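You operate a simulated robot arm through the tools that you are given. There is no shell and no other tool. Be economical: measure what you need, move in short steps, check, and stop when the job is done.

You are at the controls of a simulated two-armed robot. One attempt, no reset.

TASK
Screw the cap back on the tall bottle.
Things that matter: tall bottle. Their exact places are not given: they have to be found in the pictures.

It is judged by the outcome, as a careful person would: the job done as asked, and still so three seconds after it is handed in. It fails if anything else is knocked over, pushed out of place, dropped, spilled or broken. A push-on lid holds only when it is set on centred and level and pressed home; a screw cap is set on level and turned clockwise until tight.

THE ROBOT
Two 7-joint arms with two-finger parallel grippers on one trunk, on a base that drives. Base frame: it is fixed to the floor where the robot stands at the start and does not move with it; the origin is under the middle of the robot, x ahead of it, y to its left, z up. Units: m, degrees, N and s.
The left shoulder is at the start at [0.06, 0.189, 1.178], the right one opposite. With the tool pointing down near the work surface each hand reaches from about 0.1 to 0.64 m from the robot's upright axis, wherever it stands, measured 20 degrees to its own side. Payload 3.43 kg a hand.
Tool frame (each hand has its own): the origin (TCP) lies between the finger pads and is the grasp point; the fingertips stand 0.03 m ahead of it; z points along the fingers, y is the line along which they close. The gripper opens to 0.094 m. The fingers are 0.028 m wide and 0.01 m thick; the gripper's body (0.05 by 0.096 m) begins 0.055 m behind the TCP.
Orientation is that of the tool frame in the base frame, as a unit quaternion [x, y, z, w]. With the fingers straight down and closing along the base's y, the tool's x points along the base's -x, its y along +y and its z along -z.

THE INTERFACE
- The arms move only by the tool nudge_tool. It takes "left_moves", "right_moves" or both (then of equal length, played together; a hand with none holds still); each is a list of rows, each a list of 6 numbers: the shift along the tool's x, y, z in m, then the turn, a rotation vector about the tool's x, y, z in rad. In form: [[tx, ty, tz, wx, wy, wz], ...]. A call has 1 to 12 rows; each row shifts and turns the commanded pose from where the row before left it, along the tool's axes as they then stand. "left_gripper" and "right_gripper" are, for a hand that has rows, the finger opening in m, from 0 to 0.094, set as the call begins (left out, the last holds). A row lasts 0.2 s, in which the tool goes at most 0.05 m and 8.6 degrees; a call with a longer step from one row to the next is refused whole, and so is a gripper value outside its range. Where a pose cannot be reached the arm comes as near as it can. A force on the tool above 40 N (or 10 N above the force at the start of the call, whichever is more), or a blocked arm, ends the call early, and 0.2 s more pass. The fingers move at their own pace (about 0.153 m/s each) and stop on an object; they squeeze with about 35 N. The grip force told is the motor's: it shows also when the fingers shut on nothing. Time passes only in rows, and 0.2 s behind the last, so rows that do not move let the fingers close. The reply holds the time, the measured pose of the TCP, the force on the tool along the base axes, the opening and the grip force, in the units named above and with some noise, with the torque about the TCP (base axes, N m) and any sound that the robot's microphone picked up, and new pictures: "views" is both (left out), scene, wrist or none (wrist: the cameras of the hands that moved).
- Cameras (640 x 400 px; columns grow to the right, rows downward): "scene" is now at [0.0149, -0.0005, 1.7252]; the picture's right is [-0.01, -1.00, 0.00], its down [-0.79, 0.01, -0.61] and it looks along [0.61, -0.01, -0.79] (base axes); focal length 291 px, centre (320, 200). "left" rides on the left gripper at [0.076, -0.014, -0.102] in its tool frame; the picture's right is [0.18, 0.98, 0.00], its down [-0.75, 0.14, -0.64] and it looks along [-0.63, 0.12, 0.77] (tool axes); focal length 243 px, centre (320, 200). "right" rides on the right gripper at [0.076, 0.014, -0.103] in its tool frame; the picture's right is [-0.18, 0.98, 0.00], its down [-0.75, -0.14, -0.64] and it looks along [-0.63, -0.12, 0.77] (tool axes); focal length 243 px, centre (320, 200).
- raise_lower(by): slides the trunk up (or, below 0, down) by that many m; the arms and the scene camera ride with it, the base frame stays. It gives what a move gives, with no picture.
- base_move(legs): drives the robot by 1 to 6 legs, each [ahead, left, turn to the left] in m, m and degrees, along the robot's own axes; the way and the turn of a leg run together, so that a leg with both is an arc; at most 1.5 m and 180 degrees a leg. The arms and the cameras ride along, it lands a little off, and it stops where it bumps. It gives what a move gives, and a new picture of the scene camera.
- turn_head(pan, tilt): turns the head with the scene camera to pan (to the left, within 86 degrees either way) and tilt (down, from -29 to 69), counted from straight ahead of the robot. It gives what a move gives, and a new picture of the scene camera.
- locate(camera, pixels): for up to 12 pixels [column, row] of the newest picture of that camera ("zoom" is the newest enlarged one), the place [x, y, z] in the base frame of the surface seen there, good to about 0.002 m. No time passes.
- zoom(camera, box): a new picture of the part [left, top, right, bottom] of that camera's present view, enlarged. No time passes.
- job_done(): hands the job in; it is judged then, once.

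Go step by step. Measure first, check grasps and placings, and put right what went wrong. The budget is 80 turns and 260 pictures, counting those below and the enlarged ones. Unless the task says otherwise, let go and move clear before handing in, and close with one line.

The tools are called after "Request:" as name(argument=value, ...) on one line, values as JSON. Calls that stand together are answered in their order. nudge_tool: Moves the arms, as the interface text tells. Its arguments: {"type":"object","properties":{"left_moves":{"type":"array","items":{"type":"array","items":{"type":"number"}}},"left_gripper":{"type":"number"},"right_moves":{"type":"array","items":{"type":"array","items":{"type":"number"}}},"right_gripper":{"type":"number"},"views":{"type":"string","enum":["both","scene","wrist","none"]}},"required":[]} The other tools are called the same way: raise_lower (by) slides the trunk up or down; base_move (legs) drives the base; turn_head (pan, tilt) turns the head that bears the scene camera; locate (camera, pixels) gives the place of the surface under pixels of a picture; zoom (camera, box) takes an enlarged picture of a part of a camera's view; job_done () hands the job in.

At the start:

```text
clock: 0.0
left_tcp_pos: [0.3781, 0.1669, 1.2231]
left_ee_rot: [0.0, 1.0, 0.0, -0.001]
left_contact_force: [-0.1, -0.6, 0.2]
left_ft_torque: [0.04, -0.02, -0.01]
left_width: 0.0941
left_gripper_force: 0.2
right_tcp_pos: [0.3204, -0.1376, 1.2573]
right_ee_rot: [0.0, 1.0, 0.001, -0.001]
right_contact_force: [0.2, 0.2, 0.0]
right_ft_torque: [-0.01, 0.03, -0.01]
right_width: 0.094
right_gripper_force: 0.1
trunk travel left (down, up): [-0.85, 0.14]
robot x, y, heading: [0.0002, -0.002, -0.0]
head pan, tilt: [-0.8, 52.1]
```

scene: 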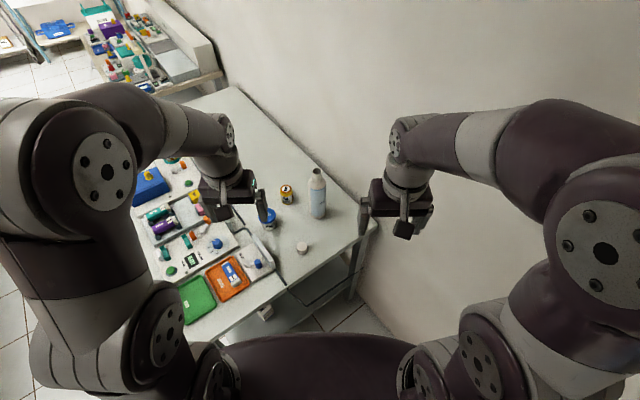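
right: 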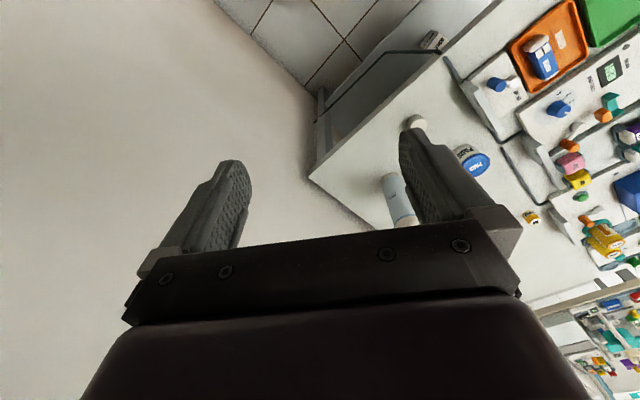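
left: 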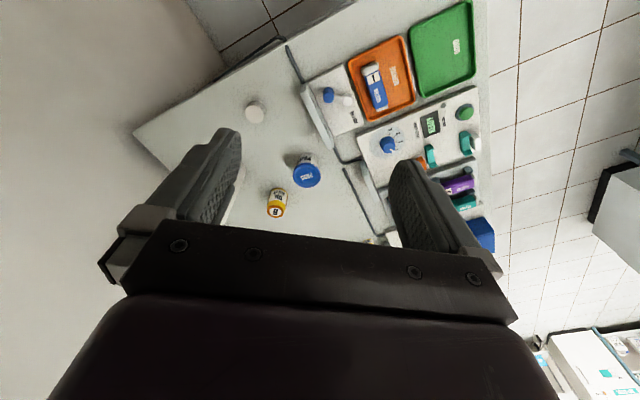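

The scene picture shows a tall bottle near (317,192) and a white cap near (302,248) on the table. I'll enlarge and measure.

Request:
zoom(camera="scene", box=[240, 150, 380, 270])

Request:
locate(camera="scene", pixels=[[317, 172], [318, 180], [318, 200], [318, 215], [302, 244], [302, 250], [320, 235], [286, 190], [270, 215], [340, 210], [290, 270], [350, 240]])

```text
3.33 times, centred on (310, 210) of scene
```

zoom: 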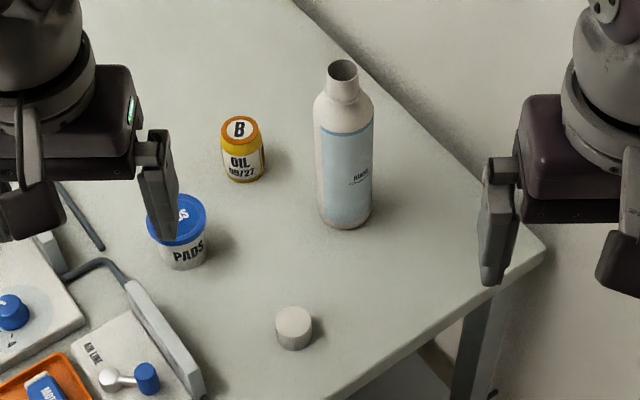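

```text
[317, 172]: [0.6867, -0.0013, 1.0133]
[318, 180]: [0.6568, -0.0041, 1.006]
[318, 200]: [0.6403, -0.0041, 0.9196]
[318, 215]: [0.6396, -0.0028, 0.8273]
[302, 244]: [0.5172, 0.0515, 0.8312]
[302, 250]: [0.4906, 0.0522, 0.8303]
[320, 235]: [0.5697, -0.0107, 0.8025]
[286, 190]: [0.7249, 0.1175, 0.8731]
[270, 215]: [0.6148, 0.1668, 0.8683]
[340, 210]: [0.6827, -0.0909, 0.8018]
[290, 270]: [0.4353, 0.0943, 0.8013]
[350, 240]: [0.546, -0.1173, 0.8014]
```

The bottle's open mouth is at zoom (342,70) and the cap's top at (294,321). I'll measure their rims exactly.

Request:
locate(camera="zoom", pixels=[[329, 70], [356, 70], [342, 61], [342, 81], [277, 322], [311, 322], [294, 309], [294, 334], [294, 347], [342, 95], [317, 150], [371, 150]])

Request:
zoom(camera="scene", box=[290, 150, 345, 185])

```text
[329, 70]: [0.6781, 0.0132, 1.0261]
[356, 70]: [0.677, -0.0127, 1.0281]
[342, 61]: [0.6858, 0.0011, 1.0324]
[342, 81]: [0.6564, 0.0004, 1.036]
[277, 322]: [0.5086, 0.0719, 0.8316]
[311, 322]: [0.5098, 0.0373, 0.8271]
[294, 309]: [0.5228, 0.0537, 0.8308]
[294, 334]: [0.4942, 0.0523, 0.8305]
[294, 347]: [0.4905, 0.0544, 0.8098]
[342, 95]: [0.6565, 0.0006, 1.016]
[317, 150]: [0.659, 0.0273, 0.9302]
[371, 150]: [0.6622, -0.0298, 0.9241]
```

```text
11.43 times, centred on (318, 168) of scene
```

zoom: 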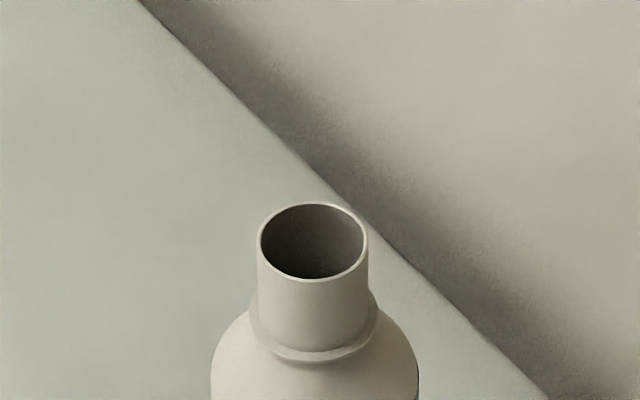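

Mouth centre is about (0.670, 0.000, 1.035) and the cap's centre about (0.508, 0.054), top at 0.831. The bottle is at the edge of reach, so I look down to see what room the base has.

Request:
turn_head(pan=0, tilt=69)

```text
clock: 0.8
left_tcp_pos: [0.378, 0.1674, 1.2224]
left_ee_rot: [0.0, 1.0, 0.001, 0.0]
left_contact_force: [0.4, 0.3, -0.8]
left_ft_torque: [0.04, 0.04, -0.03]
left_width: 0.0941
left_gripper_force: 0.1
right_tcp_pos: [0.3199, -0.1394, 1.2577]
right_ee_rot: [0.0, 1.0, 0.001, 0.0]
right_contact_force: [0.4, 0.7, -0.4]
right_ft_torque: [-0.02, 0.0, 0.01]
right_width: 0.0939
right_gripper_force: 0.1
trunk travel left (down, up): [-0.85, 0.14]
robot x, y, heading: [0.0012, -0.0022, 0.1]
head pan, tilt: [0.0, 68.8]
```

scene: 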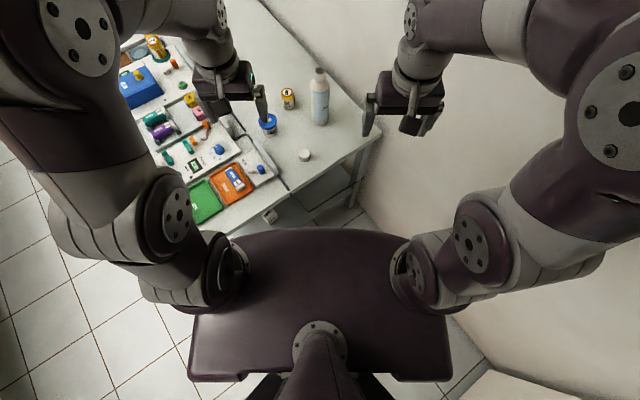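

The table's near edge runs diagonally ahead of the torso; I measure how near it is.

Request:
locate(camera="scene", pixels=[[290, 192], [330, 165], [372, 132], [235, 230], [325, 215], [320, 228], [345, 225], [260, 225], [300, 205], [400, 230]])

Request:
zoom(camera="scene", box=[200, 100, 420, 250])

```text
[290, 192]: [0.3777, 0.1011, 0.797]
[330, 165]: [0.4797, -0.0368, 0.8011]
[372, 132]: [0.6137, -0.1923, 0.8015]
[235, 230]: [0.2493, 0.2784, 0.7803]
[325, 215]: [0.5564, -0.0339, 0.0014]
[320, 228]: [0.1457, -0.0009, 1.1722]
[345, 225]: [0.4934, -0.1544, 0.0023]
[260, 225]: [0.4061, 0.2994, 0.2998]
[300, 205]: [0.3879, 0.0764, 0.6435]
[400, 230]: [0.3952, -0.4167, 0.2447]
```

```text
2.67 times, centred on (310, 175) of scene
```

zoom: 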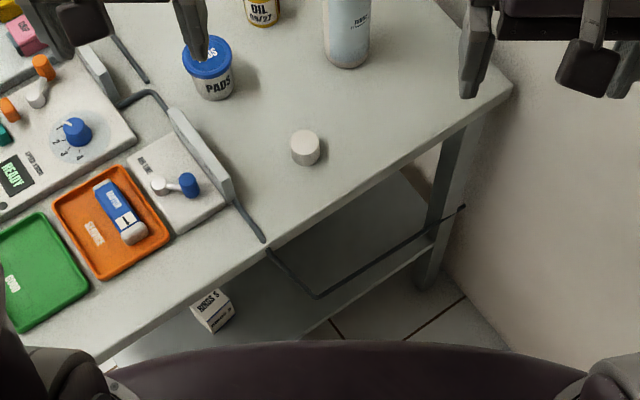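

The table edge runs from (0.25,0.28) to (0.61,-0.19), roughly 0.37 m from my axis, so a small advance looks clear. I drive ahead 0.06 first.

Request:
base_move(legs=[[0.06, 0, 0]])

```text
clock: 1.8
left_tcp_pos: [0.4317, 0.1679, 1.2255]
left_ee_rot: [0.0, 1.0, 0.001, 0.002]
left_contact_force: [-0.3, 0.5, -0.1]
left_ft_torque: [0.01, -0.04, 0.0]
left_width: 0.0941
left_gripper_force: 0.1
right_tcp_pos: [0.375, -0.1384, 1.2589]
right_ee_rot: [0.0, 1.0, -0.001, 0.002]
right_contact_force: [-1.7, -0.5, 0.7]
right_ft_torque: [0.0, -0.03, 0.0]
right_width: 0.0936
right_gripper_force: 0.0
trunk travel left (down, up): [-0.85, 0.14]
robot x, y, heading: [0.0585, -0.0004, -0.1]
head pan, tilt: [0.0, 68.8]
```

scene: 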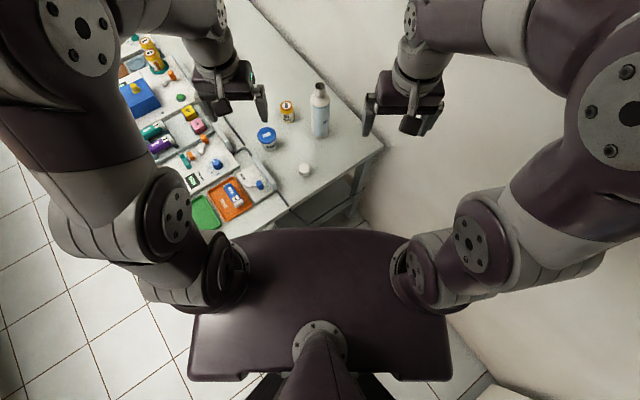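

No bump. I go another 0.05 ahead.

Request:
base_move(legs=[[0.05, 0, 0]])

Request:
turn_head(pan=0, tilt=52)

```text
clock: 2.7
left_tcp_pos: [0.4811, 0.1671, 1.2257]
left_ee_rot: [-0.001, 1.0, 0.0, 0.003]
left_contact_force: [-0.4, -0.2, 0.4]
left_ft_torque: [0.01, 0.0, 0.0]
left_width: 0.0942
left_gripper_force: 0.0
right_tcp_pos: [0.4248, -0.1388, 1.2585]
right_ee_rot: [0.0, 1.0, -0.001, 0.002]
right_contact_force: [-0.3, 0.2, 0.7]
right_ft_torque: [0.0, -0.08, -0.03]
right_width: 0.0942
right_gripper_force: 0.1
trunk travel left (down, up): [-0.85, 0.14]
robot x, y, heading: [0.1093, -0.0019, -0.1]
head pan, tilt: [0.0, 68.8]
```

scene: 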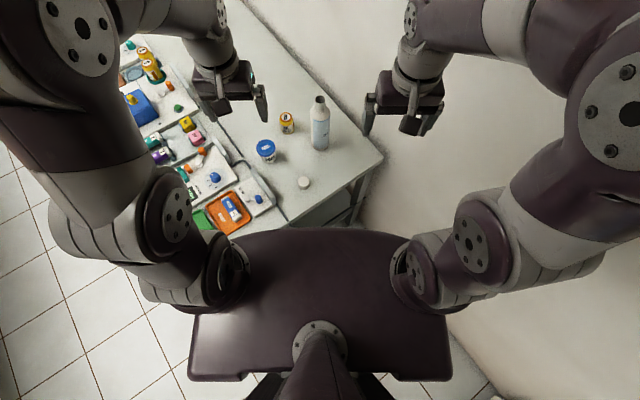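

```text
clock: 3.5
left_tcp_pos: [0.489, 0.168, 1.2241]
left_ee_rot: [0.001, 1.0, -0.001, -0.001]
left_contact_force: [-0.6, 0.0, 1.0]
left_ft_torque: [-0.01, 0.04, 0.0]
left_width: 0.0943
left_gripper_force: 0.0
right_tcp_pos: [0.432, -0.1393, 1.2579]
right_ee_rot: [0.0, 1.0, -0.001, 0.0]
right_contact_force: [0.2, 0.4, -0.1]
right_ft_torque: [-0.02, 0.02, 0.0]
right_width: 0.0937
right_gripper_force: 0.1
trunk travel left (down, up): [-0.85, 0.14]
robot x, y, heading: [0.1111, 0.0016, 0.1]
head pan, tilt: [0.0, 52.0]
```

scene: 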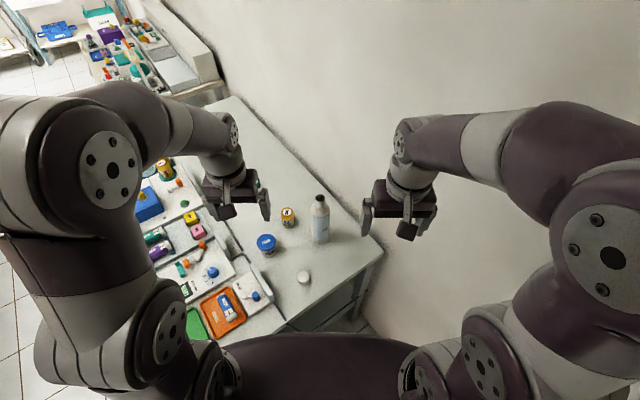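

No bump and the bottle (320,200) and cap (304,277) are now closer. I re-measure with enlarged views.

Request:
zoom(camera="scene", box=[280, 180, 360, 230])

Request:
locate(camera="zoom", pixels=[[320, 155], [320, 123], [275, 140], [367, 140]])

Request:
zoom(camera="scene", box=[264, 252, 344, 302])

```text
8.00 times, centred on (320, 205) of scene
```

zoom: 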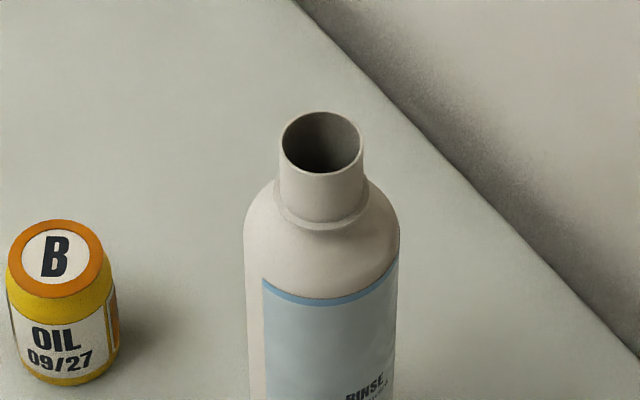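

```text
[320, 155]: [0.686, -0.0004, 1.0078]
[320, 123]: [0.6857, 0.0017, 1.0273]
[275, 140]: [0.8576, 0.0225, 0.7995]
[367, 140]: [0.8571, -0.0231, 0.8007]
```

```text
8.00 times, centred on (304, 277) of scene
```

zoom: 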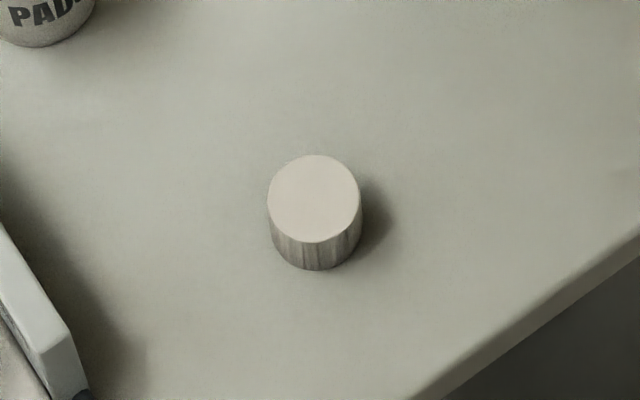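

I sample the cap's rim in this enlargement.

Request:
locate(camera="zoom", pixels=[[314, 157], [317, 240], [270, 197], [358, 201], [314, 199], [284, 168], [348, 230], [318, 264]])

Request:
locate(camera="scene", pixels=[[316, 198], [324, 198], [320, 201], [320, 210]])

```text
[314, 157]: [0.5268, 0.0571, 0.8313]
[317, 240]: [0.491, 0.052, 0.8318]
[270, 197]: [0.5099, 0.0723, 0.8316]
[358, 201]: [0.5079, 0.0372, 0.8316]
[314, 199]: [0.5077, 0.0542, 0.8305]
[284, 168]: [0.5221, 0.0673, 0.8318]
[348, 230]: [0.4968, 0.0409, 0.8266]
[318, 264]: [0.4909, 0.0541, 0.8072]
```

```text
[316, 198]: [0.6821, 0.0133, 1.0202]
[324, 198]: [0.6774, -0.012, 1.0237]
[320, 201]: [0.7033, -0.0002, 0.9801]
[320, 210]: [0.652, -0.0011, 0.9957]
```

Cap centre (0.5085, 0.0545), top 0.8315, about 36 mm across; bottle axis about (0.671, 0.0005). I bring the left hand above the cap.

Request:
nudge_tool(left_moves=[[-0.0028, -0.0162, 0.0391, 0, 0, 0], [-0.0028, -0.0162, 0.0391, 0, 0, 0], [-0.0028, -0.0162, 0.0391, 0, 0, 0], [-0.0028, -0.0162, 0.0391, 0, 0, 0], [-0.0028, -0.0162, 0.0391, 0, 0, 0], [-0.0028, -0.0162, 0.0391, 0, 0, 0], [-0.0027, -0.0163, 0.0391, 0, 0, 0], [0, 0, 0, 0, 0, 0]], left_gripper=0.065)

```text
clock: 5.3
left_tcp_pos: [0.5072, 0.0547, 0.9495]
left_ee_rot: [0.0, 1.0, 0.0, 0.0]
left_contact_force: [0.3, -0.2, 0.0]
left_ft_torque: [0.01, 0.01, -0.02]
left_width: 0.0651
left_gripper_force: 0.1
right_tcp_pos: [0.4289, -0.1377, 1.2569]
right_ee_rot: [0.001, 1.0, -0.001, 0.001]
right_contact_force: [0.6, 0.0, 0.3]
right_ft_torque: [-0.02, 0.02, -0.04]
right_width: 0.094
right_gripper_force: 0.1
trunk travel left (down, up): [-0.85, 0.14]
robot x, y, heading: [0.1086, -0.0031, -0.2]
head pan, tilt: [0.0, 52.0]
```

scene: 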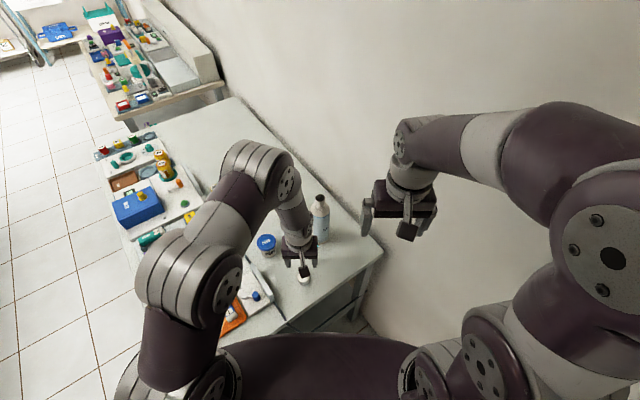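
left: 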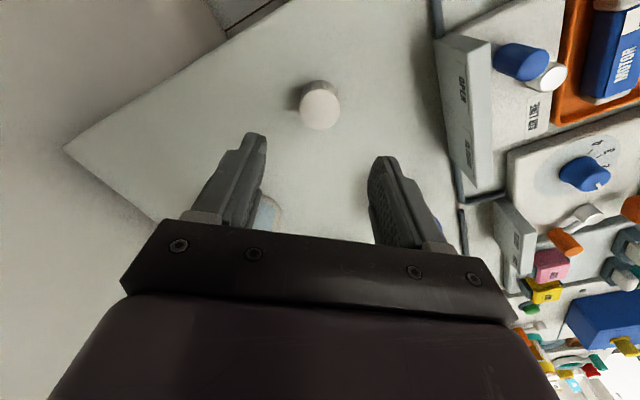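

The cap lies ahead of the fingers at left-camera (320,108). I check it with that camera.

Request:
locate(camera="left", pixels=[[320, 109], [303, 109], [337, 109], [320, 92], [320, 126]])

```text
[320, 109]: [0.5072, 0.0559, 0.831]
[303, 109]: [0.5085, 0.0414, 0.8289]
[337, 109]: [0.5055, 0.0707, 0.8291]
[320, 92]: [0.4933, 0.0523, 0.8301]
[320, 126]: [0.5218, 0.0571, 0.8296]
```

Centre agrees at (0.508, 0.055). I descend to TCP z = 0.840 and close.

Request:
nudge_tool(left_moves=[[-0.001, 0, 0.035, 0, 0, 0], [0, 0, 0.035, 0, 0, 0], [0, 0, 0.025, 0, 0, 0], [0, 0, 0.0145, 0, 0, 0], [0, 0, 0, 0, 0, 0]], views="wrist")

Request:
nudge_tool(left_moves=[[0, 0, 0, 0, 0, 0], [0, 0, 0, 0, 0, 0], [0, 0, 0, 0, 0, 0]], left_gripper=0.02, views="wrist")

```text
clock: 6.5
left_tcp_pos: [0.5073, 0.0541, 0.8416]
left_ee_rot: [0.0, 1.0, 0.001, 0.0]
left_contact_force: [0.4, -0.1, 0.6]
left_ft_torque: [0.0, 0.04, 0.0]
left_width: 0.065
left_gripper_force: 0.0
right_tcp_pos: [0.4313, -0.1394, 1.2579]
right_ee_rot: [-0.001, 1.0, 0.0, 0.0]
right_contact_force: [0.3, -0.3, 0.6]
right_ft_torque: [0.01, -0.03, -0.05]
right_width: 0.0941
right_gripper_force: 0.0
trunk travel left (down, up): [-0.85, 0.14]
robot x, y, heading: [0.1135, 0.0008, -0.1]
head pan, tilt: [0.0, 52.0]
```

left: 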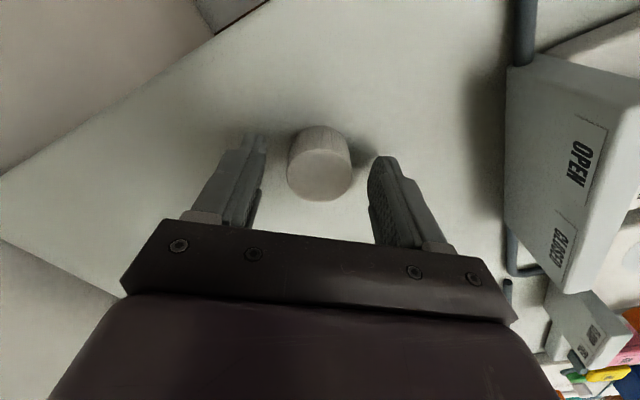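

```text
clock: 7.3
left_tcp_pos: [0.5074, 0.0556, 0.8403]
left_ee_rot: [0.0, 1.0, -0.001, 0.0]
left_contact_force: [0.0, 0.0, -0.9]
left_ft_torque: [-0.01, 0.0, -0.02]
left_width: 0.0345
left_gripper_force: 34.5
right_tcp_pos: [0.4305, -0.1386, 1.2584]
right_ee_rot: [-0.001, 1.0, 0.0, 0.0]
right_contact_force: [-0.9, -0.5, 0.8]
right_ft_torque: [0.01, 0.02, 0.0]
right_width: 0.0939
right_gripper_force: 0.0
trunk travel left (down, up): [-0.85, 0.14]
robot x, y, heading: [0.1081, 0.0003, 0.1]
head pan, tilt: [0.0, 52.0]
```

left: 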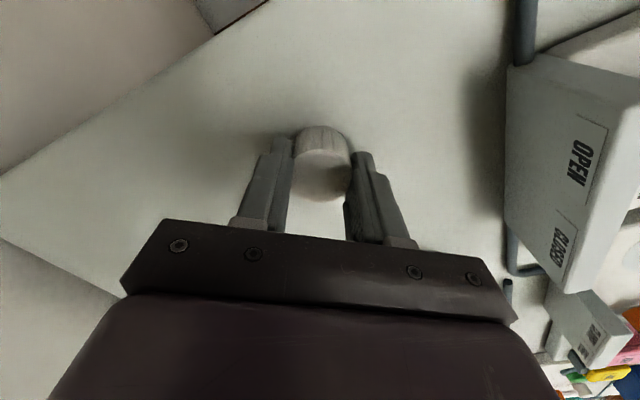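

The cap is held (width 0.0345, 34.5 N). I lift it to z about 1.15 while turning the hand counter-clockwise, to gain room for screwing.

Request:
nudge_tool(left_moves=[[0, 0, -0.02, 0, 0, 0], [0, 0, -0.04, 0, 0, -0.14], [0, 0, -0.04, 0, 0, -0.14], [0, 0, -0.04, 0, 0, -0.14], [0, 0, -0.04, 0, 0, -0.14], [0, 0, -0.04, 0, 0, -0.14], [0, 0, -0.04, 0, 0, -0.14], [0, 0, -0.04, 0, 0, -0.14], [0, 0, -0.01, 0, 0, -0.14], [0, 0, 0, 0, 0, 0]])

```text
clock: 9.5
left_tcp_pos: [0.507, 0.0522, 1.1512]
left_ee_rot: [-0.532, 0.846, 0.0, 0.0]
left_contact_force: [-0.4, 0.0, -1.0]
left_ft_torque: [0.0, -0.01, 0.0]
left_width: 0.0344
left_gripper_force: 35.4
right_tcp_pos: [0.4302, -0.1384, 1.2579]
right_ee_rot: [-0.001, 1.0, 0.0, 0.0]
right_contact_force: [0.0, 0.4, -0.1]
right_ft_torque: [0.01, -0.01, -0.03]
right_width: 0.0941
right_gripper_force: 0.1
trunk travel left (down, up): [-0.85, 0.14]
robot x, y, heading: [0.1119, 0.0009, -0.0]
head pan, tilt: [0.0, 52.0]
```

scene: 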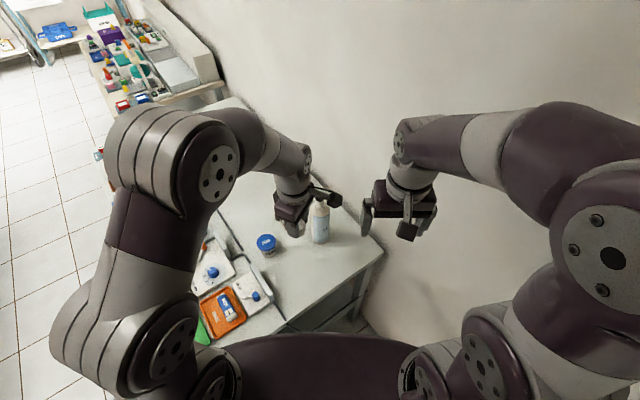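
left: 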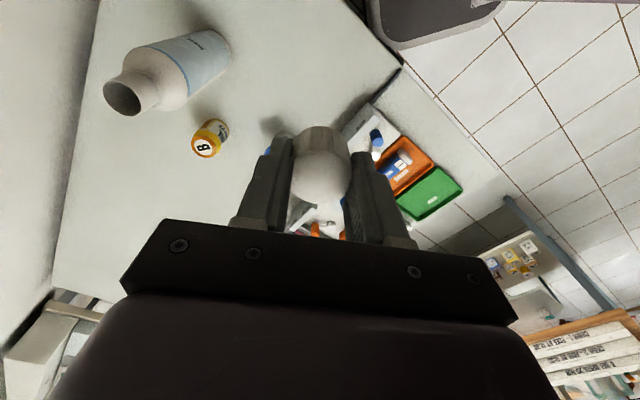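

The cap hangs level and the left camera sees the bottle's mouth at (123,97). I measure it from here, and start planning the right hand's hold.

Request:
zoom(camera="left", box=[90, 20, 250, 120])

Request:
locate(camera="zoom", pixels=[[60, 270], [205, 350], [110, 225], [175, 390], [80, 340], [170, 285], [480, 60], [330, 330], [460, 210], [420, 140]])

```text
4.00 times, centred on (170, 70) of left
```

zoom: 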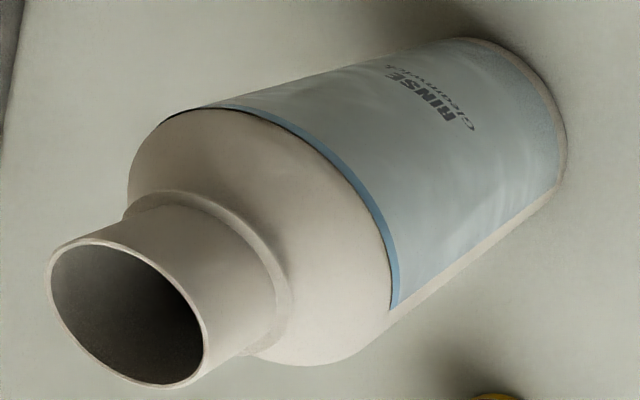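

```text
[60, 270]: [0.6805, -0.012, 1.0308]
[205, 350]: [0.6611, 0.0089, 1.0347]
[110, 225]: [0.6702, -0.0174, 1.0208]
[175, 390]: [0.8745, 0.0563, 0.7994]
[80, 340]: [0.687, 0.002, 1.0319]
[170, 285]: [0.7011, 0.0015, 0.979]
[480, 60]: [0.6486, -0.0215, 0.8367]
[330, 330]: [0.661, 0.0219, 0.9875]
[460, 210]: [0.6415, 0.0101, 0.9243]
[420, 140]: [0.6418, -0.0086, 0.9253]
```

I sample the lip itself more carefully.

Request:
locate(camera="zoom", pixels=[[47, 280], [90, 241], [203, 330], [204, 355], [145, 384], [75, 348], [185, 295], [140, 256], [190, 375], [55, 315], [115, 371], [165, 274]])

```text
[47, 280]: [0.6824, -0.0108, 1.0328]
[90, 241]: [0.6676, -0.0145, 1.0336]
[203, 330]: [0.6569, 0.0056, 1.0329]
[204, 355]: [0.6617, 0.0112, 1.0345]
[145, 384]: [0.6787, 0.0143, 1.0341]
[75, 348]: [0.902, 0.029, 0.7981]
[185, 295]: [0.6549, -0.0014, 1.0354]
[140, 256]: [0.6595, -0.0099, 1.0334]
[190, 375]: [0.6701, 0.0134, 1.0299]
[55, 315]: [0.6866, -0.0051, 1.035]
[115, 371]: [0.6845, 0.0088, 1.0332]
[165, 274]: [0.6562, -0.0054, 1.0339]
```

Rim fit: centre (0.671, 0.000), radius 0.016, lip z 1.0335. I'll hold the bottle body with the right hand from the front right; first I shift the cap hand left and up and bring the right hand nearer.

Request:
nudge_tool(left_moves=[[-0.0225, 0.0108, -0.0125, 0, 0, 0], [-0.0225, 0.0108, -0.0125, 0, 0, 0], [-0.0225, 0.0108, -0.0125, 0, 0, 0], [-0.0225, 0.0108, -0.0125, 0, 0, 0], [0, 0, 0, 0, 0, 0], [0, 0, 0, 0, 0, 0], [0, 0, 0, 0, 0, 0], [0, 0, 0, 0, 0, 0], [0, 0, 0, 0, 0, 0], [0, 0, 0, 0, 0, 0], [0, 0, 0, 0, 0, 0]], right_moves=[[0, 0, 0, 0, 0, 0], [-0.0225, 0.01675, 0.02633, 0, 0, 0], [-0.0225, 0.01675, 0.02633, 0, 0, 0], [-0.0225, 0.01675, 0.02633, 0, 0, 0], [-0.0225, 0.01675, 0.02633, 0, 0, 0], [-0.0225, 0.01675, 0.02633, 0, 0, 0], [-0.0225, 0.01675, 0.02633, 0, 0, 0], [0, 0, 0, 0, 0, -0.1163], [0, 0, 0, 0, 0, -0.1163], [0, 0, 0, 0, 0, -0.1163], [0, 0, 0, 0, 0, 0]], right_gripper=0.094)

```text
clock: 11.9
left_tcp_pos: [0.507, 0.1522, 1.1992]
left_ee_rot: [-0.531, 0.847, 0.0, 0.0]
left_contact_force: [-0.3, -0.5, 1.6]
left_ft_torque: [-0.01, -0.01, -0.01]
left_width: 0.0345
left_gripper_force: 35.2
right_tcp_pos: [0.5639, -0.0382, 1.0998]
right_ee_rot: [-0.175, 0.985, 0.0, 0.0]
right_contact_force: [0.4, 0.5, 0.1]
right_ft_torque: [0.02, 0.0, -0.02]
right_width: 0.0938
right_gripper_force: 0.2
trunk travel left (down, up): [-0.85, 0.14]
robot x, y, heading: [0.1113, 0.0018, 0.5]
head pan, tilt: [0.0, 52.0]
```

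scene: 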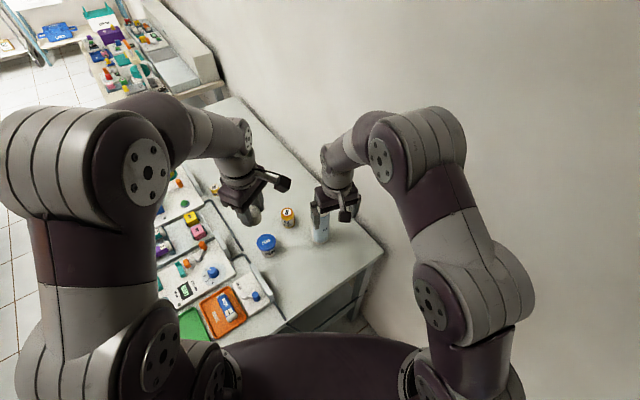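
right: 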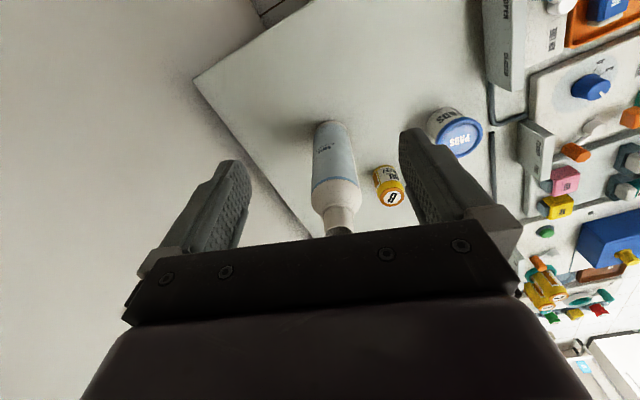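
left: 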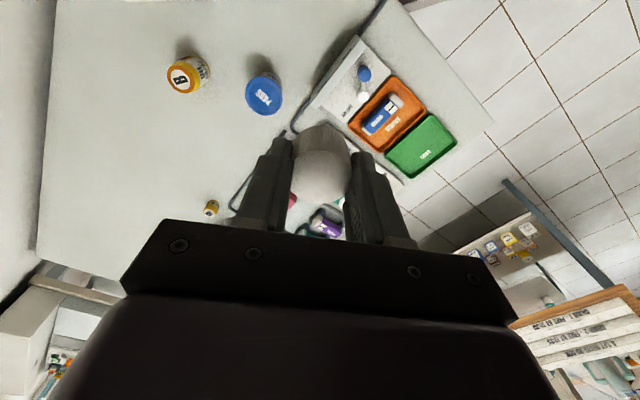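

Both hands are where expected and the bottle is clear of the right fingers. I pitch the right hand 60° so the fingers point forward and down 30°.

Request:
nudge_tool(right_moves=[[0, 0, 0, 0, -0.1309, 0], [0, 0, 0, 0, -0.1309, 0], [0, 0, 0, 0, -0.1309, 0], [0, 0, 0, 0, -0.1309, 0], [0, 0, 0, 0, -0.1309, 0], [0, 0, 0, 0, -0.1309, 0], [0, 0, 0, 0, -0.1309, 0], [0, 0, 0, 0, -0.1309, 0], [0, 0, 0, 0, 0, 0]])

```text
clock: 13.9
left_tcp_pos: [0.5081, 0.1537, 1.2]
left_ee_rot: [-0.531, 0.847, 0.001, 0.0]
left_contact_force: [0.1, -0.2, -0.6]
left_ft_torque: [0.02, 0.02, 0.0]
left_width: 0.0345
left_gripper_force: 35.1
right_tcp_pos: [0.5648, -0.0357, 1.0981]
right_ee_rot: [-0.149, 0.853, 0.086, 0.494]
right_contact_force: [-0.3, 0.8, 0.6]
right_ft_torque: [-0.03, 0.03, -0.01]
right_width: 0.094
right_gripper_force: 0.1
right hand out of reach, approached as far as the arm can: row 5
trunk travel left (down, up): [-0.85, 0.14]
robot x, y, heading: [0.1127, 0.0004, 0.1]
head pan, tilt: [0.0, 52.0]
```

scene: 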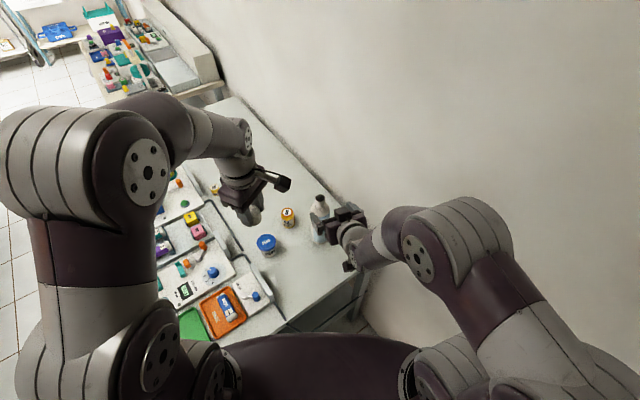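
right: 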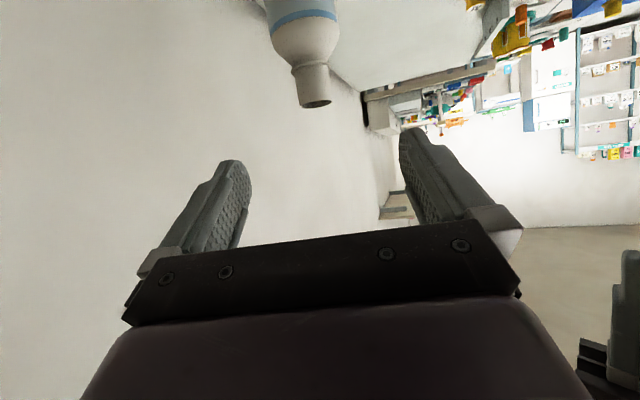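

The right hand now points forward and 30° down at (0.565,-0.037,1.10). I lower it straight down 0.105 to line up with the bottle's body.

Request:
nudge_tool(right_moves=[[0.0304, 0, 0.0175, 0, 0, 0], [0.0304, 0, 0.0175, 0, 0, 0], [0.0304, 0, 0.0175, 0, 0, 0], [0, 0, 0, 0, 0, 0]])

```text
clock: 14.9
left_tcp_pos: [0.5068, 0.1536, 1.1993]
left_ee_rot: [-0.532, 0.847, 0.0, 0.0]
left_contact_force: [0.5, 1.0, 0.1]
left_ft_torque: [0.02, 0.01, 0.0]
left_width: 0.0349
left_gripper_force: 34.4
right_tcp_pos: [0.5608, -0.034, 0.993]
right_ee_rot: [-0.151, 0.852, 0.087, 0.493]
right_contact_force: [-0.2, 0.1, 0.1]
right_ft_torque: [-0.02, -0.01, 0.0]
right_width: 0.094
right_gripper_force: 0.1
trunk travel left (down, up): [-0.85, 0.14]
robot x, y, heading: [0.1051, 0.0006, 0.3]
head pan, tilt: [0.0, 52.0]
```

scene: 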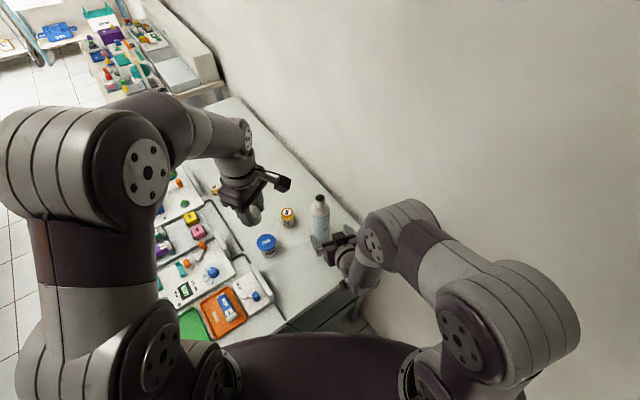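
right: 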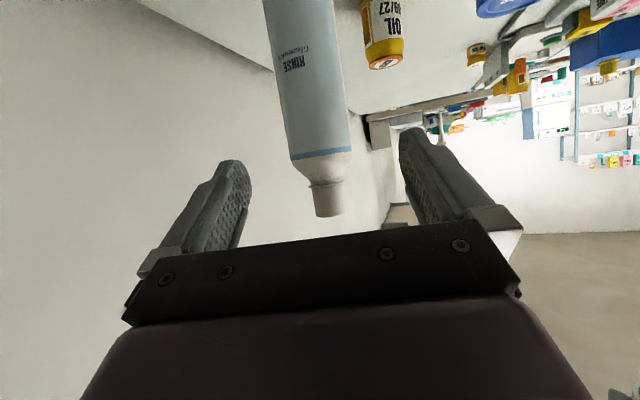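

The bottle stands between the fingers' lines. I check the bottle's sides in the right camera before closing in.

Request:
locate(camera="right", pixels=[[290, 120], [315, 120], [340, 120], [327, 195], [300, 60], [280, 60], [332, 60]])

Request:
zoom(camera="scene", box=[270, 180, 390, 300])

```text
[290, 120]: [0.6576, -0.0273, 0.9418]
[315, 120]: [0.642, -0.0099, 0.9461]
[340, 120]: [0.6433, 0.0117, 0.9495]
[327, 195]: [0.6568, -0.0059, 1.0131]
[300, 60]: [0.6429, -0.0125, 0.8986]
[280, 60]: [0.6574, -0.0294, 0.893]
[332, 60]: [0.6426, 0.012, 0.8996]
```

```text
3.33 times, centred on (330, 240) of scene
```

zoom: 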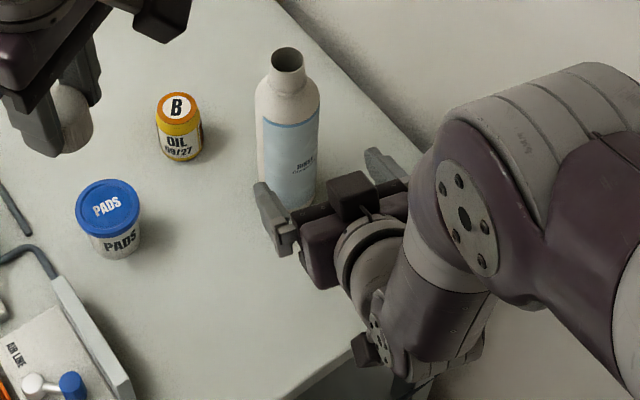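

The bottle's axis is confirmed at (0.671, 0). I advance 0.132 along the fingers with a 4 mm correction to the right, still open.

Request:
nudge_tool(right_moves=[[0, -0.0045, 0.02, 0, 0, 0], [0, 0, 0.032, 0, 0, 0], [0, 0, 0.03, 0, 0, 0], [0, 0, 0.03, 0, 0, 0], [0, 0, 0.02, 0, 0, 0], [0, 0, 0, 0, 0, 0]])

```text
clock: 16.3
left_tcp_pos: [0.5068, 0.1536, 1.1995]
left_ee_rot: [-0.531, 0.848, -0.001, 0.001]
left_contact_force: [-0.7, 0.0, 0.4]
left_ft_torque: [-0.01, 0.01, 0.0]
left_width: 0.0347
left_gripper_force: 34.8
right_tcp_pos: [0.6705, 0.0011, 0.9293]
right_ee_rot: [-0.151, 0.853, 0.087, 0.492]
right_contact_force: [-0.5, -0.2, -0.2]
right_ft_torque: [-0.01, -0.02, -0.03]
right_width: 0.0939
right_gripper_force: 0.0
trunk travel left (down, up): [-0.85, 0.14]
robot x, y, heading: [0.1109, 0.0004, -0.1]
head pan, tilt: [0.0, 52.0]
```

scene: 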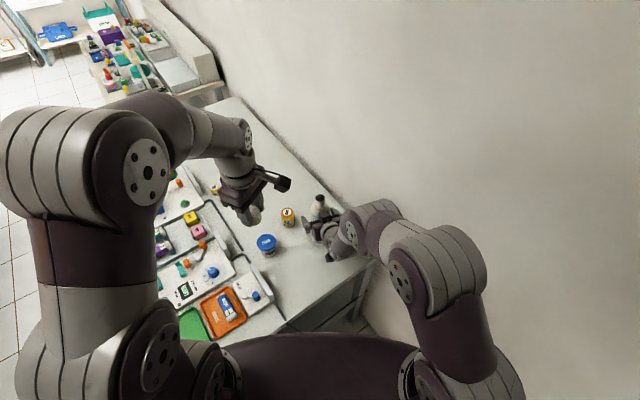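
right: 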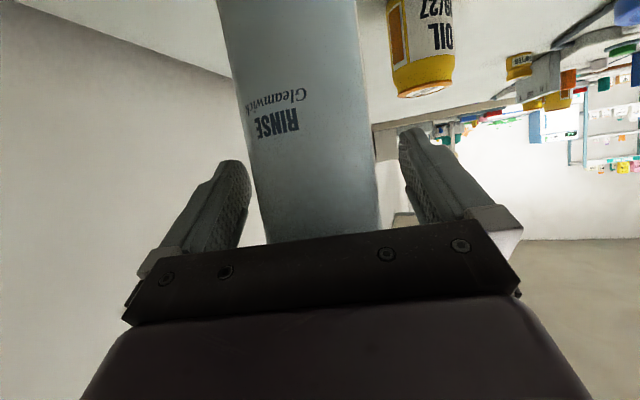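

TCP sits on the bottle's axis at (0.6705, 0.001, 0.929) with no contact. I close gently on the body.

Request:
nudge_tool(right_moves=[[0, 0, 0, 0, 0, 0], [0, 0, 0, 0, 0, 0], [0, 0, 0, 0, 0, 0]], right_gripper=0.045, views="both")

Request:
zoom(camera="scene", box=[280, 180, 360, 230])

```text
clock: 17.1
left_tcp_pos: [0.5075, 0.1521, 1.2007]
left_ee_rot: [-0.532, 0.847, 0.0, -0.001]
left_contact_force: [0.2, 0.3, 0.5]
left_ft_torque: [0.01, -0.03, 0.01]
left_width: 0.0347
left_gripper_force: 35.3
right_tcp_pos: [0.6729, 0.0006, 0.9282]
right_ee_rot: [-0.151, 0.853, 0.087, 0.493]
right_contact_force: [2.1, -1.2, 0.1]
right_ft_torque: [0.04, -0.08, 0.0]
right_width: 0.0645
right_gripper_force: 35.0
trunk travel left (down, up): [-0.85, 0.14]
robot x, y, heading: [0.1098, 0.0002, -0.1]
head pan, tilt: [0.0, 52.0]
```

scene: 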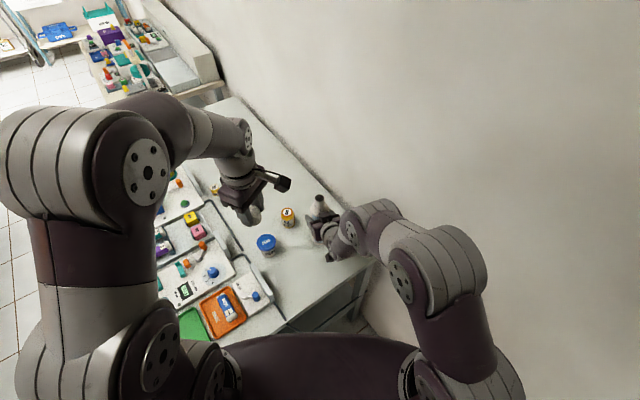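
right: 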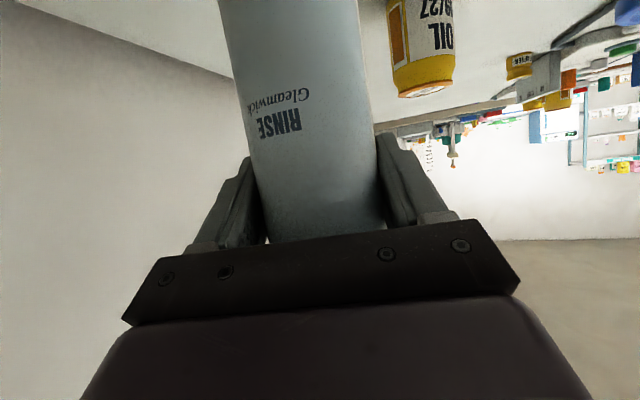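

```text
8.00 times, centred on (320, 205) of scene
```

zoom: 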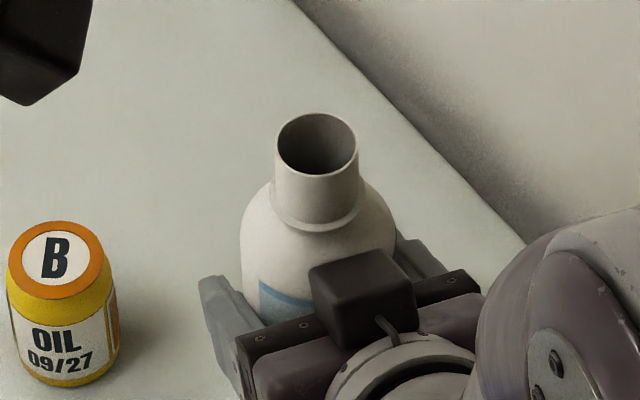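

The bottle is held (0.0645, 35 N) and upright; the mouth moved about 1 mm. I re-measure the lip in this enlargement.

Request:
locate(camera="zoom", pixels=[[278, 147], [357, 143], [319, 173], [317, 115], [290, 166], [347, 165], [288, 124], [345, 123], [302, 172], [335, 171]])

Request:
nudge_tool(left_moves=[[0.0225, -0.0108, 0.0125, 0, 0, 0], [0.0225, -0.0108, 0.0125, 0, 0, 0], [0.0225, -0.0108, 0.0125, 0, 0, 0], [0.0225, -0.0108, 0.0125, 0, 0, 0], [0, 0, 0, 0, 0, 0]], views="both")

Request:
zoom(camera="left", box=[90, 20, 250, 120])

```text
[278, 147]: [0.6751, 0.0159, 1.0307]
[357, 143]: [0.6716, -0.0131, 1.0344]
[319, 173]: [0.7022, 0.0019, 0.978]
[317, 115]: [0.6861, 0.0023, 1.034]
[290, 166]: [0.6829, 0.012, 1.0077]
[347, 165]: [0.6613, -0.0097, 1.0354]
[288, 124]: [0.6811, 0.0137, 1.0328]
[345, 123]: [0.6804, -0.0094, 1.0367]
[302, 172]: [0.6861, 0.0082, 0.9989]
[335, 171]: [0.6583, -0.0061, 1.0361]
```

```text
clock: 18.3
left_tcp_pos: [0.5057, 0.0565, 1.1502]
left_ee_rot: [-0.531, 0.847, 0.0, 0.001]
left_contact_force: [-0.4, 0.8, -0.5]
left_ft_torque: [0.0, -0.01, 0.01]
left_width: 0.0348
left_gripper_force: 35.1
right_tcp_pos: [0.672, 0.0001, 0.9289]
right_ee_rot: [-0.15, 0.853, 0.085, 0.493]
right_contact_force: [0.4, -1.0, 1.1]
right_ft_torque: [-0.09, -0.06, -0.05]
right_width: 0.0642
right_gripper_force: 35.2
trunk travel left (down, up): [-0.85, 0.14]
robot x, y, heading: [0.1114, -0.0014, -0.1]
head pan, tilt: [0.0, 52.0]
```

scene: 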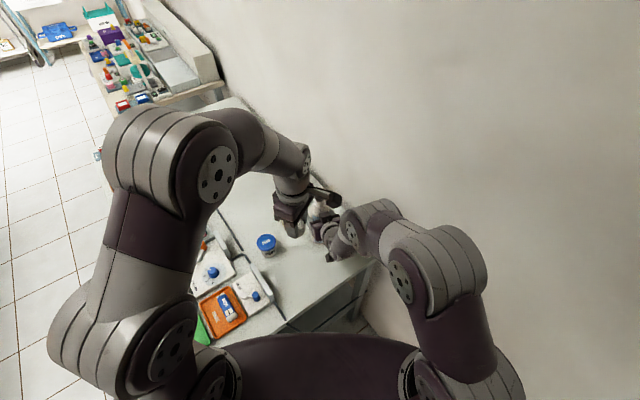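
left: 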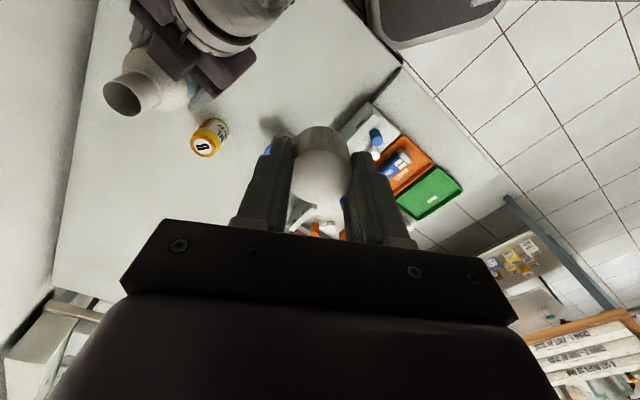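

```text
4.00 times, centred on (170, 70) of left
```

zoom: 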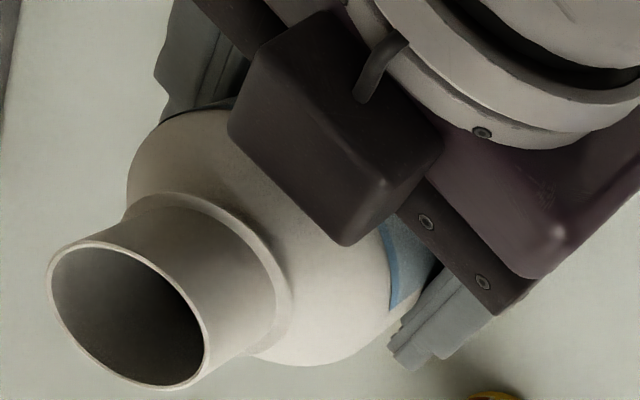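

The mouth appears almost unmoved in the left camera. I sample lip points, the block on the right gripper (340,100) and the cap's top for relative placing.

Request:
locate(camera="zoom", pixels=[[49, 280], [90, 243], [204, 330], [205, 355], [146, 386], [187, 295], [142, 256], [57, 317], [167, 274], [340, 40], [260, 110], [340, 225]])

Request:
locate(camera="left", pixels=[[320, 180], [320, 160], [320, 196], [297, 180], [344, 180], [320, 135]])

Request:
zoom(camera="left", box=[240, 110, 400, 210])

```text
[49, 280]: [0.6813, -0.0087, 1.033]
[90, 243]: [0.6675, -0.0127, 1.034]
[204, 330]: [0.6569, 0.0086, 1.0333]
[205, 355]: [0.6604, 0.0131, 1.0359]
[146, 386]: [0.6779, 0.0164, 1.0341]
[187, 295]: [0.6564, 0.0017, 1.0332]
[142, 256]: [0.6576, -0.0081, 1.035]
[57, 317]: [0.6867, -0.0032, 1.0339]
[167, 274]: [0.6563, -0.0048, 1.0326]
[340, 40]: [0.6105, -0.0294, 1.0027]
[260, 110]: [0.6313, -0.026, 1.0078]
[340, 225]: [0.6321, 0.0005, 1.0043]
```

```text
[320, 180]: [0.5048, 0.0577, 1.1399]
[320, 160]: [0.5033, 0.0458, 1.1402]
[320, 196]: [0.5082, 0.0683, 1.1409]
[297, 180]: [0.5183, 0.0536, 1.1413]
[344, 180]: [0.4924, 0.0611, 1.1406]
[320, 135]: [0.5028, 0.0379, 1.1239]
```

```text
4.00 times, centred on (320, 160) of left
```

zoom: 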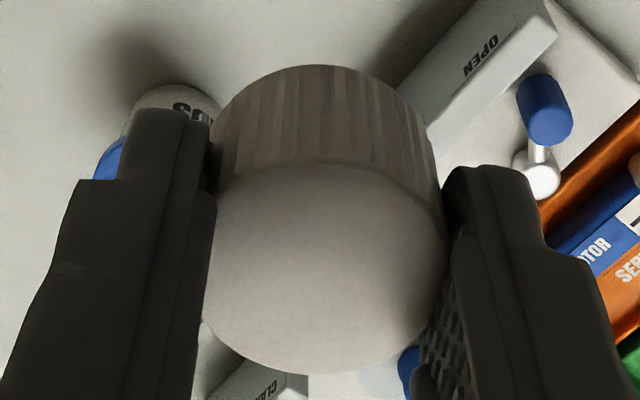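

Right gripper's block tops out near z 1.005, below where the cap fingers will stop (1.02). I pin down the held cap's centre from its rim edges.

Request:
locate(camera="zoom", pixels=[[326, 370], [326, 162], [214, 270], [440, 270], [240, 345], [415, 350], [250, 190], [400, 188], [326, 267]])

```text
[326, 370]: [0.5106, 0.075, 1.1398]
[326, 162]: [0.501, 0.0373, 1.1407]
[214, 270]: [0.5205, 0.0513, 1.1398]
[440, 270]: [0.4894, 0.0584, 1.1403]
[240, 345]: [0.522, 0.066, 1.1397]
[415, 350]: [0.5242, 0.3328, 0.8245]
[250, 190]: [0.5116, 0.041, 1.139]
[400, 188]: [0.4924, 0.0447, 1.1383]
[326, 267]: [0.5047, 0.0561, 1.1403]
```

Cap centre (0.5054, 0.0556), mouth (0.671, 0.0018) in the same view, so the shift is (+0.1656, -0.0538). I move over the mouth at this height.

Request:
nudge_tool(left_moves=[[-0.00476, -0.03448, 0, 0, 0, 0], [-0.00476, -0.03448, 0, 0, 0, 0], [-0.00476, -0.03448, 0, 0, 0, 0], [-0.00476, -0.03448, 0, 0, 0, 0], [-0.00476, -0.03448, 0, 0, 0, 0], [0, 0, 0, 0, 0, 0]], views="both")

Request:
zoom(camera="scene", box=[270, 150, 382, 220])

Request:
zoom(camera="left", box=[240, 110, 400, 210])

```text
clock: 19.7
left_tcp_pos: [0.6397, 0.0127, 1.1328]
left_ee_rot: [-0.531, 0.847, 0.0, 0.0]
left_contact_force: [0.5, 0.6, 0.5]
left_ft_torque: [-0.04, -0.02, 0.0]
left_width: 0.0346
left_gripper_force: 34.7
left hand out of reach, approached as far as the arm can: row 4, 5
right_tcp_pos: [0.6725, 0.002, 0.9294]
right_ee_rot: [-0.15, 0.853, 0.087, 0.492]
right_contact_force: [-2.3, 0.4, 0.8]
right_ft_torque: [0.16, 0.14, 0.03]
right_width: 0.0643
right_gripper_force: 34.9
trunk travel left (down, up): [-0.85, 0.14]
robot x, y, heading: [0.109, -0.0019, 0.1]
head pan, tilt: [0.0, 52.0]
```

scene: 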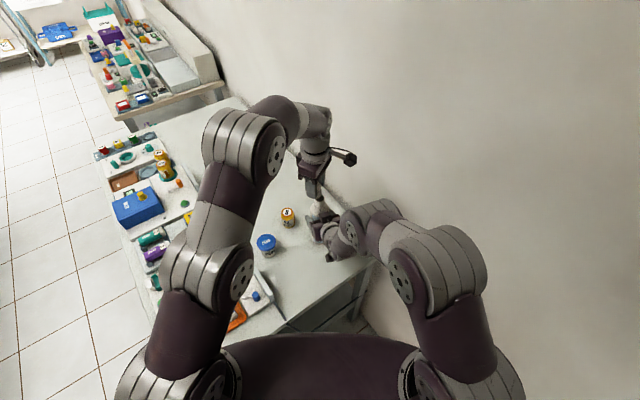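
left: 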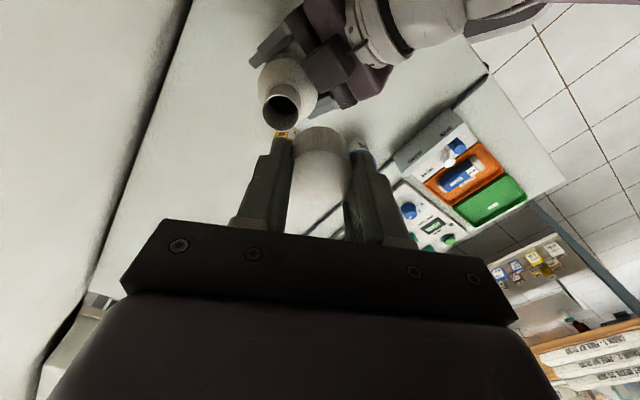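

```text
5.71 times, centred on (326, 185) of scene
```

zoom: 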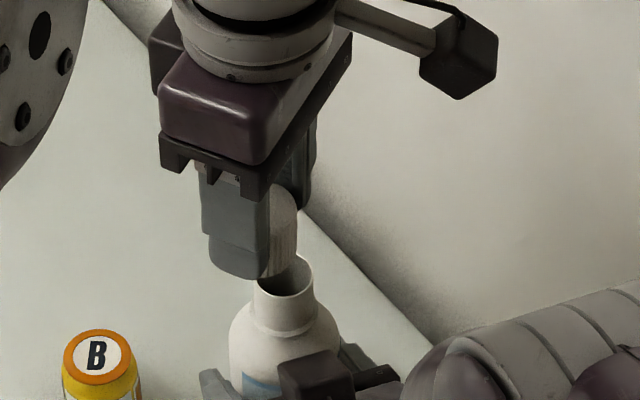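

```text
4.00 times, centred on (320, 160) of left
```

zoom: 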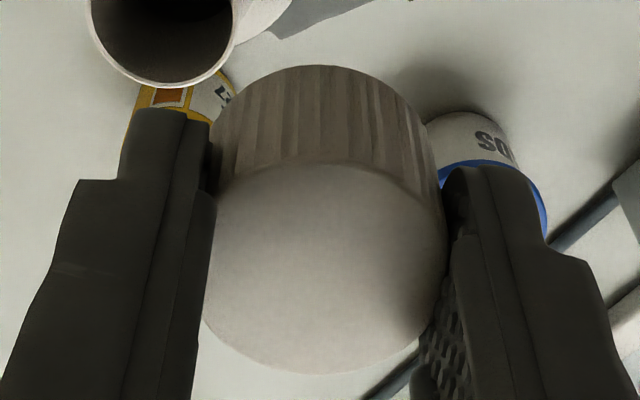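

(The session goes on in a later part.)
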